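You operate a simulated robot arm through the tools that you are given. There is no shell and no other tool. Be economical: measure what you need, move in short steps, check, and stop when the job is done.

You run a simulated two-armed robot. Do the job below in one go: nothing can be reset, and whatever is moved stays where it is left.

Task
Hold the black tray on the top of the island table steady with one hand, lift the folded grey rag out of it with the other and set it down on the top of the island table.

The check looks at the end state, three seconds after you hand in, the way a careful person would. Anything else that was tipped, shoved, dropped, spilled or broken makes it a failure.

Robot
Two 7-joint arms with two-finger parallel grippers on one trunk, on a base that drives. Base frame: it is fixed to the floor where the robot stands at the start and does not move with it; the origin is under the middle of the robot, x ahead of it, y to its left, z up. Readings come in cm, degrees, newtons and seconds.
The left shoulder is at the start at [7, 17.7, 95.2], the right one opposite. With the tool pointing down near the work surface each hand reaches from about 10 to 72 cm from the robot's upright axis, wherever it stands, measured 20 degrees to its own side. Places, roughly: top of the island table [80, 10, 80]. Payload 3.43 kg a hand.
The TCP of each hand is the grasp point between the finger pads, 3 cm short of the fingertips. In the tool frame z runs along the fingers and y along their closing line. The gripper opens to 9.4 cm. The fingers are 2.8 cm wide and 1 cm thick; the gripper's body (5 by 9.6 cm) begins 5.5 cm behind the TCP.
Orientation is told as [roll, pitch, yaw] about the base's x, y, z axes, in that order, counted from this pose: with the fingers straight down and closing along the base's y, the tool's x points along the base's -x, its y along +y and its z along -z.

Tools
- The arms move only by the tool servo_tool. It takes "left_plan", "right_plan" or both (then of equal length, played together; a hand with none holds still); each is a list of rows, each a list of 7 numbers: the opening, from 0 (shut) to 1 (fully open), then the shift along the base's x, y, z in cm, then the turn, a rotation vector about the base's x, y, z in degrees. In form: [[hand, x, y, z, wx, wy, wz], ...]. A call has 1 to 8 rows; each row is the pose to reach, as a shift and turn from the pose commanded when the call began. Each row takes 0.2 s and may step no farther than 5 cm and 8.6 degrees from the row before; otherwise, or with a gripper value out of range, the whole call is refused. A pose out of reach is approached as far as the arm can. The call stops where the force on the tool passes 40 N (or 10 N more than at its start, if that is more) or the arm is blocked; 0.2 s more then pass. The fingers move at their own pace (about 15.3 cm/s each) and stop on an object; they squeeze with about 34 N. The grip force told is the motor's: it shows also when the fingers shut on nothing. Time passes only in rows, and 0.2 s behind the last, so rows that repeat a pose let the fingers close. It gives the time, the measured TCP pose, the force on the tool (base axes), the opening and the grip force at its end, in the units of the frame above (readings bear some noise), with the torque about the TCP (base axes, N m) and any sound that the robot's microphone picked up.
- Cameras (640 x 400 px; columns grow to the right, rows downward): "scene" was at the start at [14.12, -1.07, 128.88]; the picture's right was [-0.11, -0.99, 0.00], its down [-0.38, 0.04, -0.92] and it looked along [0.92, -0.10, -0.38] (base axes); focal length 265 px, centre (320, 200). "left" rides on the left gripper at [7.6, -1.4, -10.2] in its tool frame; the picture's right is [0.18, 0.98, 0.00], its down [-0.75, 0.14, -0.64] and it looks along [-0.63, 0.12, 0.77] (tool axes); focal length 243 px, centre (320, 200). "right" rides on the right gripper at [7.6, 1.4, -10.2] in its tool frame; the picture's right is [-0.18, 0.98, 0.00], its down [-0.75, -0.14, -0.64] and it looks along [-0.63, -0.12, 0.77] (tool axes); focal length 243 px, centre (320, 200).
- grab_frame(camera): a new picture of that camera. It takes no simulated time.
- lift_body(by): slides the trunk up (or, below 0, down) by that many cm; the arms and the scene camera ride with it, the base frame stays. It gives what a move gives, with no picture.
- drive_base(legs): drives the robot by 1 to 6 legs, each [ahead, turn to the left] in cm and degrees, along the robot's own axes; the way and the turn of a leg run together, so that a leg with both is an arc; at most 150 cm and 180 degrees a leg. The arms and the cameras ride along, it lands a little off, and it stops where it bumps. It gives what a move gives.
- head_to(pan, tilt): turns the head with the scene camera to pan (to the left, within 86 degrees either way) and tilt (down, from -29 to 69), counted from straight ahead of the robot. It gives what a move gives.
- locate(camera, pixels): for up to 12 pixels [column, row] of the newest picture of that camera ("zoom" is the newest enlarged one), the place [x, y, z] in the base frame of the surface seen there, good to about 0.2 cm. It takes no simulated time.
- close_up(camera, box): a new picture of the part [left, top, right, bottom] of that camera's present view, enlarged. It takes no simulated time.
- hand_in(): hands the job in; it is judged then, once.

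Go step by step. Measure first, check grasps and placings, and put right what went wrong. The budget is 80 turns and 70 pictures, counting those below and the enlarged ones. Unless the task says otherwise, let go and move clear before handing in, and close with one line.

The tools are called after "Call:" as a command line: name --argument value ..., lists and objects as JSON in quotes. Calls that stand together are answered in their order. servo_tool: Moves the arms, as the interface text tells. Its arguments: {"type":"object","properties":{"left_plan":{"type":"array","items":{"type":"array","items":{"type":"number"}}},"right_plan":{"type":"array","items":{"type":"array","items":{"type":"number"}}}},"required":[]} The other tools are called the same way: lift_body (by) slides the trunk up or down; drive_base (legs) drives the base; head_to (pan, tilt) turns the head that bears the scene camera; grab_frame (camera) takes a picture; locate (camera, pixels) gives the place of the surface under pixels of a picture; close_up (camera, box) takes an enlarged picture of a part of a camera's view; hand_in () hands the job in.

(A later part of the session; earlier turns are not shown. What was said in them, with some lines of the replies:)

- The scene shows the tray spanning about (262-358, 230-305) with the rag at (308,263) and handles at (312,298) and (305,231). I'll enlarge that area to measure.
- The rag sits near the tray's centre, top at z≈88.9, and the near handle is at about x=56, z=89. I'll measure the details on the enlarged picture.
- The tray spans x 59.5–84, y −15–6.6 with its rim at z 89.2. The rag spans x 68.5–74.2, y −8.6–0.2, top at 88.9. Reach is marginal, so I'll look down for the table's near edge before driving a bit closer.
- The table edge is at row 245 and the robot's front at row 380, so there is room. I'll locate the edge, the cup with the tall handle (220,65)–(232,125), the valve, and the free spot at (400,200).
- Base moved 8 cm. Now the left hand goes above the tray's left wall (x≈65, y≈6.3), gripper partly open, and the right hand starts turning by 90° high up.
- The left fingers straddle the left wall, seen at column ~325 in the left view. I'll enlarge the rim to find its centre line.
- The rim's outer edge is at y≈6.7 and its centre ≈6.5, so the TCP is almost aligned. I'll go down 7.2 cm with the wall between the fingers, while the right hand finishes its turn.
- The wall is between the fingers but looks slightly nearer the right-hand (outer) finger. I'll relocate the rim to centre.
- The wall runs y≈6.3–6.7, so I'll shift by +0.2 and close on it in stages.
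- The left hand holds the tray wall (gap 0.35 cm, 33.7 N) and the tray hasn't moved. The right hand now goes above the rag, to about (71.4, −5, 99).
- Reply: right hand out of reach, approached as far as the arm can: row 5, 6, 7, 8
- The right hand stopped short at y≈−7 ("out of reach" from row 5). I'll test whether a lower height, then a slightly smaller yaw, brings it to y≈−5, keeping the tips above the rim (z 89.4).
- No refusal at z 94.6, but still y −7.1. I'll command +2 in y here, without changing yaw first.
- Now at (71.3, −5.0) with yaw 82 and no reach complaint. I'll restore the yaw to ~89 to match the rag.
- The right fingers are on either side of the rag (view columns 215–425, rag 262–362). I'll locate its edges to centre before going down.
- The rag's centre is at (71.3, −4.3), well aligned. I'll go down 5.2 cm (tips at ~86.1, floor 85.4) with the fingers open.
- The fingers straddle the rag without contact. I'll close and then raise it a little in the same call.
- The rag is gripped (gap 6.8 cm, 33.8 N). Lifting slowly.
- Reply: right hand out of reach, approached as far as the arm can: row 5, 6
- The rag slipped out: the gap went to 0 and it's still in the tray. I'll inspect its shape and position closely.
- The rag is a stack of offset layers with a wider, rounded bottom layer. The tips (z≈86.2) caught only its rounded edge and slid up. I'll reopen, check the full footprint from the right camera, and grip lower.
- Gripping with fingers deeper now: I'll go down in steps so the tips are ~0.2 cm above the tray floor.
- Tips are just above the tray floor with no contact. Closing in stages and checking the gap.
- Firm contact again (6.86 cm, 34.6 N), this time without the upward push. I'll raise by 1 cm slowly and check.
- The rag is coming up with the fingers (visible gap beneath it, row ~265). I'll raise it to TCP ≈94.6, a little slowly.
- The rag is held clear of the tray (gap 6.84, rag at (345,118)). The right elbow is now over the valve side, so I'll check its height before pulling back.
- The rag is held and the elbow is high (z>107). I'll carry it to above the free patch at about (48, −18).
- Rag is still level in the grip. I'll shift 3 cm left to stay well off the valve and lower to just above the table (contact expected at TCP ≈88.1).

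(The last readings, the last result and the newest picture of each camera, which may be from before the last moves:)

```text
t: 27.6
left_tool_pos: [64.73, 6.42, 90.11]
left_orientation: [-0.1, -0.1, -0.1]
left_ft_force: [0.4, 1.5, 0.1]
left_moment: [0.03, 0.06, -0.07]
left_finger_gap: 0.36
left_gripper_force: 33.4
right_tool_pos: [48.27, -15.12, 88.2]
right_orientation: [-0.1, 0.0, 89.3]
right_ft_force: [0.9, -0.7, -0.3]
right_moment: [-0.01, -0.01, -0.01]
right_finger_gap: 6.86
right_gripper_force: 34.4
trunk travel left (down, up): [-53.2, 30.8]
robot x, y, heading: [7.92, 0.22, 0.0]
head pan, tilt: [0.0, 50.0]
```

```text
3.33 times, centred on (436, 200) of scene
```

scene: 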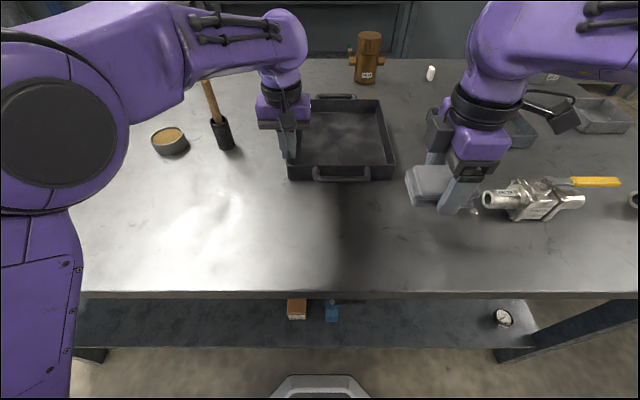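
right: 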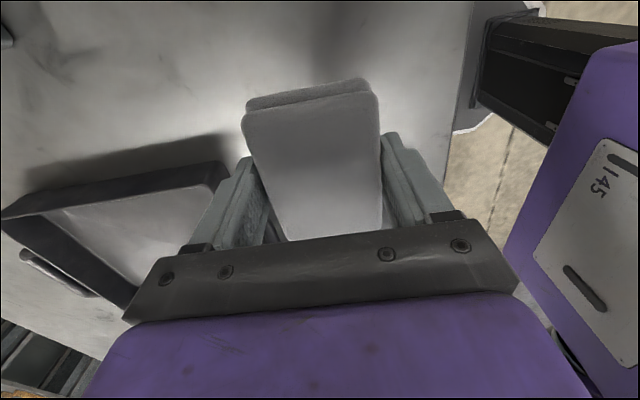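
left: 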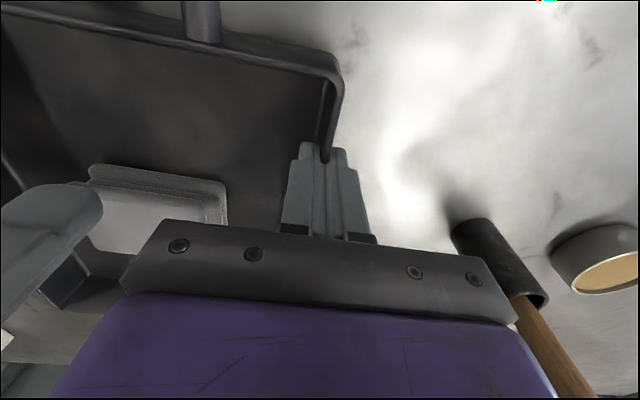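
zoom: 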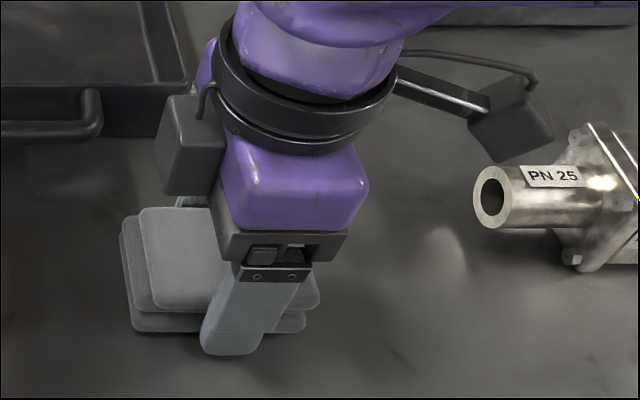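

The rag is practically on the table, with no contact force yet. I'll lower 0.2 cm more and open.

Call:
servo_tool --right_plan '[[0, 0, 0, -0.2, 0, 0, 0], [0, 0, 0, -0.2, 0, 0, 0], [0.8, 0, 0, -0.2, 0, 0, 0], [1, 0, 0, -0.2, 0, 0, 0], [1, 0, 0, -0.2, 0, 0, 0], [1, 0, 0, -0.2, 0, 0, 0]]'

Call:
grab_frame --camera "right"

```text
t: 29.0
left_tool_pos: [64.77, 6.54, 90.21]
left_orientation: [0.0, -0.2, -0.1]
left_ft_force: [-1.9, 0.4, -0.4]
left_moment: [0.02, 0.07, -0.03]
left_finger_gap: 0.33
left_gripper_force: 34.1
right_tool_pos: [48.05, -15.18, 88.06]
right_orientation: [0.1, -0.1, 89.3]
right_ft_force: [0.7, -0.1, -0.2]
right_moment: [0.02, 0.0, 0.01]
right_finger_gap: 9.36
right_gripper_force: 0.0
trunk travel left (down, up): [-53.2, 30.8]
robot x, y, heading: [8.02, 0.16, -0.2]
head pan, tilt: [0.0, 50.0]
```

```text
34 pictures are left
```

right: 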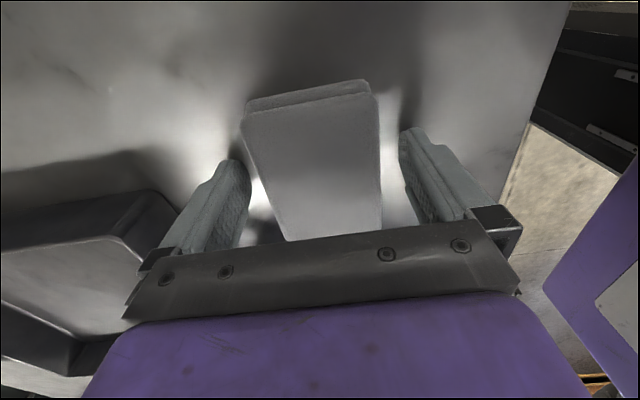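

The rag is released and lies between the open fingers. I'll raise the right hand straight up, then release the tray gently with a small opening.

Call:
servo_tool --right_plan '[[1, 0, 0, 1, 0, 0, 0], [1, 0, 0, 3, 0, 0, 0], [1, 0, 0, 6, 0, 0, 0], [1, 0, 0, 9, 0, 0, 0], [1, 0, 0, 13, 0, 0, 0], [1, 0, -3, 17, 0, 0, 0], [1, 0, -6, 19, 0, 0, 0], [1, 0, -6, 19, 0, 0, 0]]'

Call:
servo_tool --left_plan '[[0.15, 0, 0, 0, 0, 0, 0], [0.3, 0, 0, 0, 0, 0, 0], [0.35, 0, 0, 0, 0, 0, 0], [0.35, 0, 0, 1, 0, 0, 0], [0.35, 0, 0, 3, 0, 0, 0], [0.35, 0, 0, 6, 0, 0, 0], [0.35, 0, 0, 9, 0, 0, 0], [0.35, 0, 0, 13, 0, 0, 0]]'

Call:
grab_frame --camera "scene"

```text
t: 30.8
left_tool_pos: [64.77, 6.48, 90.07]
left_orientation: [0.0, -0.2, -0.1]
left_ft_force: [-0.8, -0.5, -1.1]
left_moment: [-0.05, -0.02, 0.0]
left_finger_gap: 0.35
left_gripper_force: 33.7
right_tool_pos: [48.01, -21.29, 106.95]
right_orientation: [0.0, -0.3, 89.4]
right_ft_force: [0.1, 0.9, 0.2]
right_moment: [-0.01, 0.0, 0.02]
right_finger_gap: 9.39
right_gripper_force: 0.0
trunk travel left (down, up): [-53.2, 30.8]
robot x, y, heading: [8.5, -0.2, 0.1]
head pan, tilt: [0.0, 50.0]
```

```text
t: 32.6
left_tool_pos: [64.9, 6.54, 103.38]
left_orientation: [-0.1, -0.1, -0.1]
left_ft_force: [0.1, 0.6, 0.6]
left_moment: [-0.03, -0.04, 0.01]
left_finger_gap: 3.28
left_gripper_force: 0.0
right_tool_pos: [47.89, -21.2, 106.91]
right_orientation: [0.0, -0.1, 89.4]
right_ft_force: [-0.3, -0.6, 0.2]
right_moment: [0.0, -0.03, 0.03]
right_finger_gap: 9.39
right_gripper_force: 0.1
trunk travel left (down, up): [-53.2, 30.8]
robot x, y, heading: [8.09, -0.07, -0.1]
head pan, tilt: [0.0, 50.0]
```

```text
33 pictures are left
```

scene: 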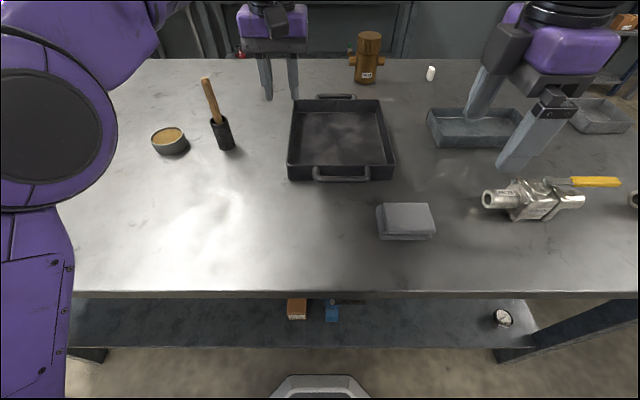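

The rag lies flat on the table at (405,220), the tray and everything else are where they were, and both hands are clear. Handing in.

Call:
hand_in

```text
The job is handed in.
```

The folded grey rag is out of the black tray and lying flat on the island table, about 4 cm in front of the tray. The left hand held the tray throughout, the tray did not move, and both hands are clear. The first grip slipped and the rag stayed in the tray; the second, lower grip held.
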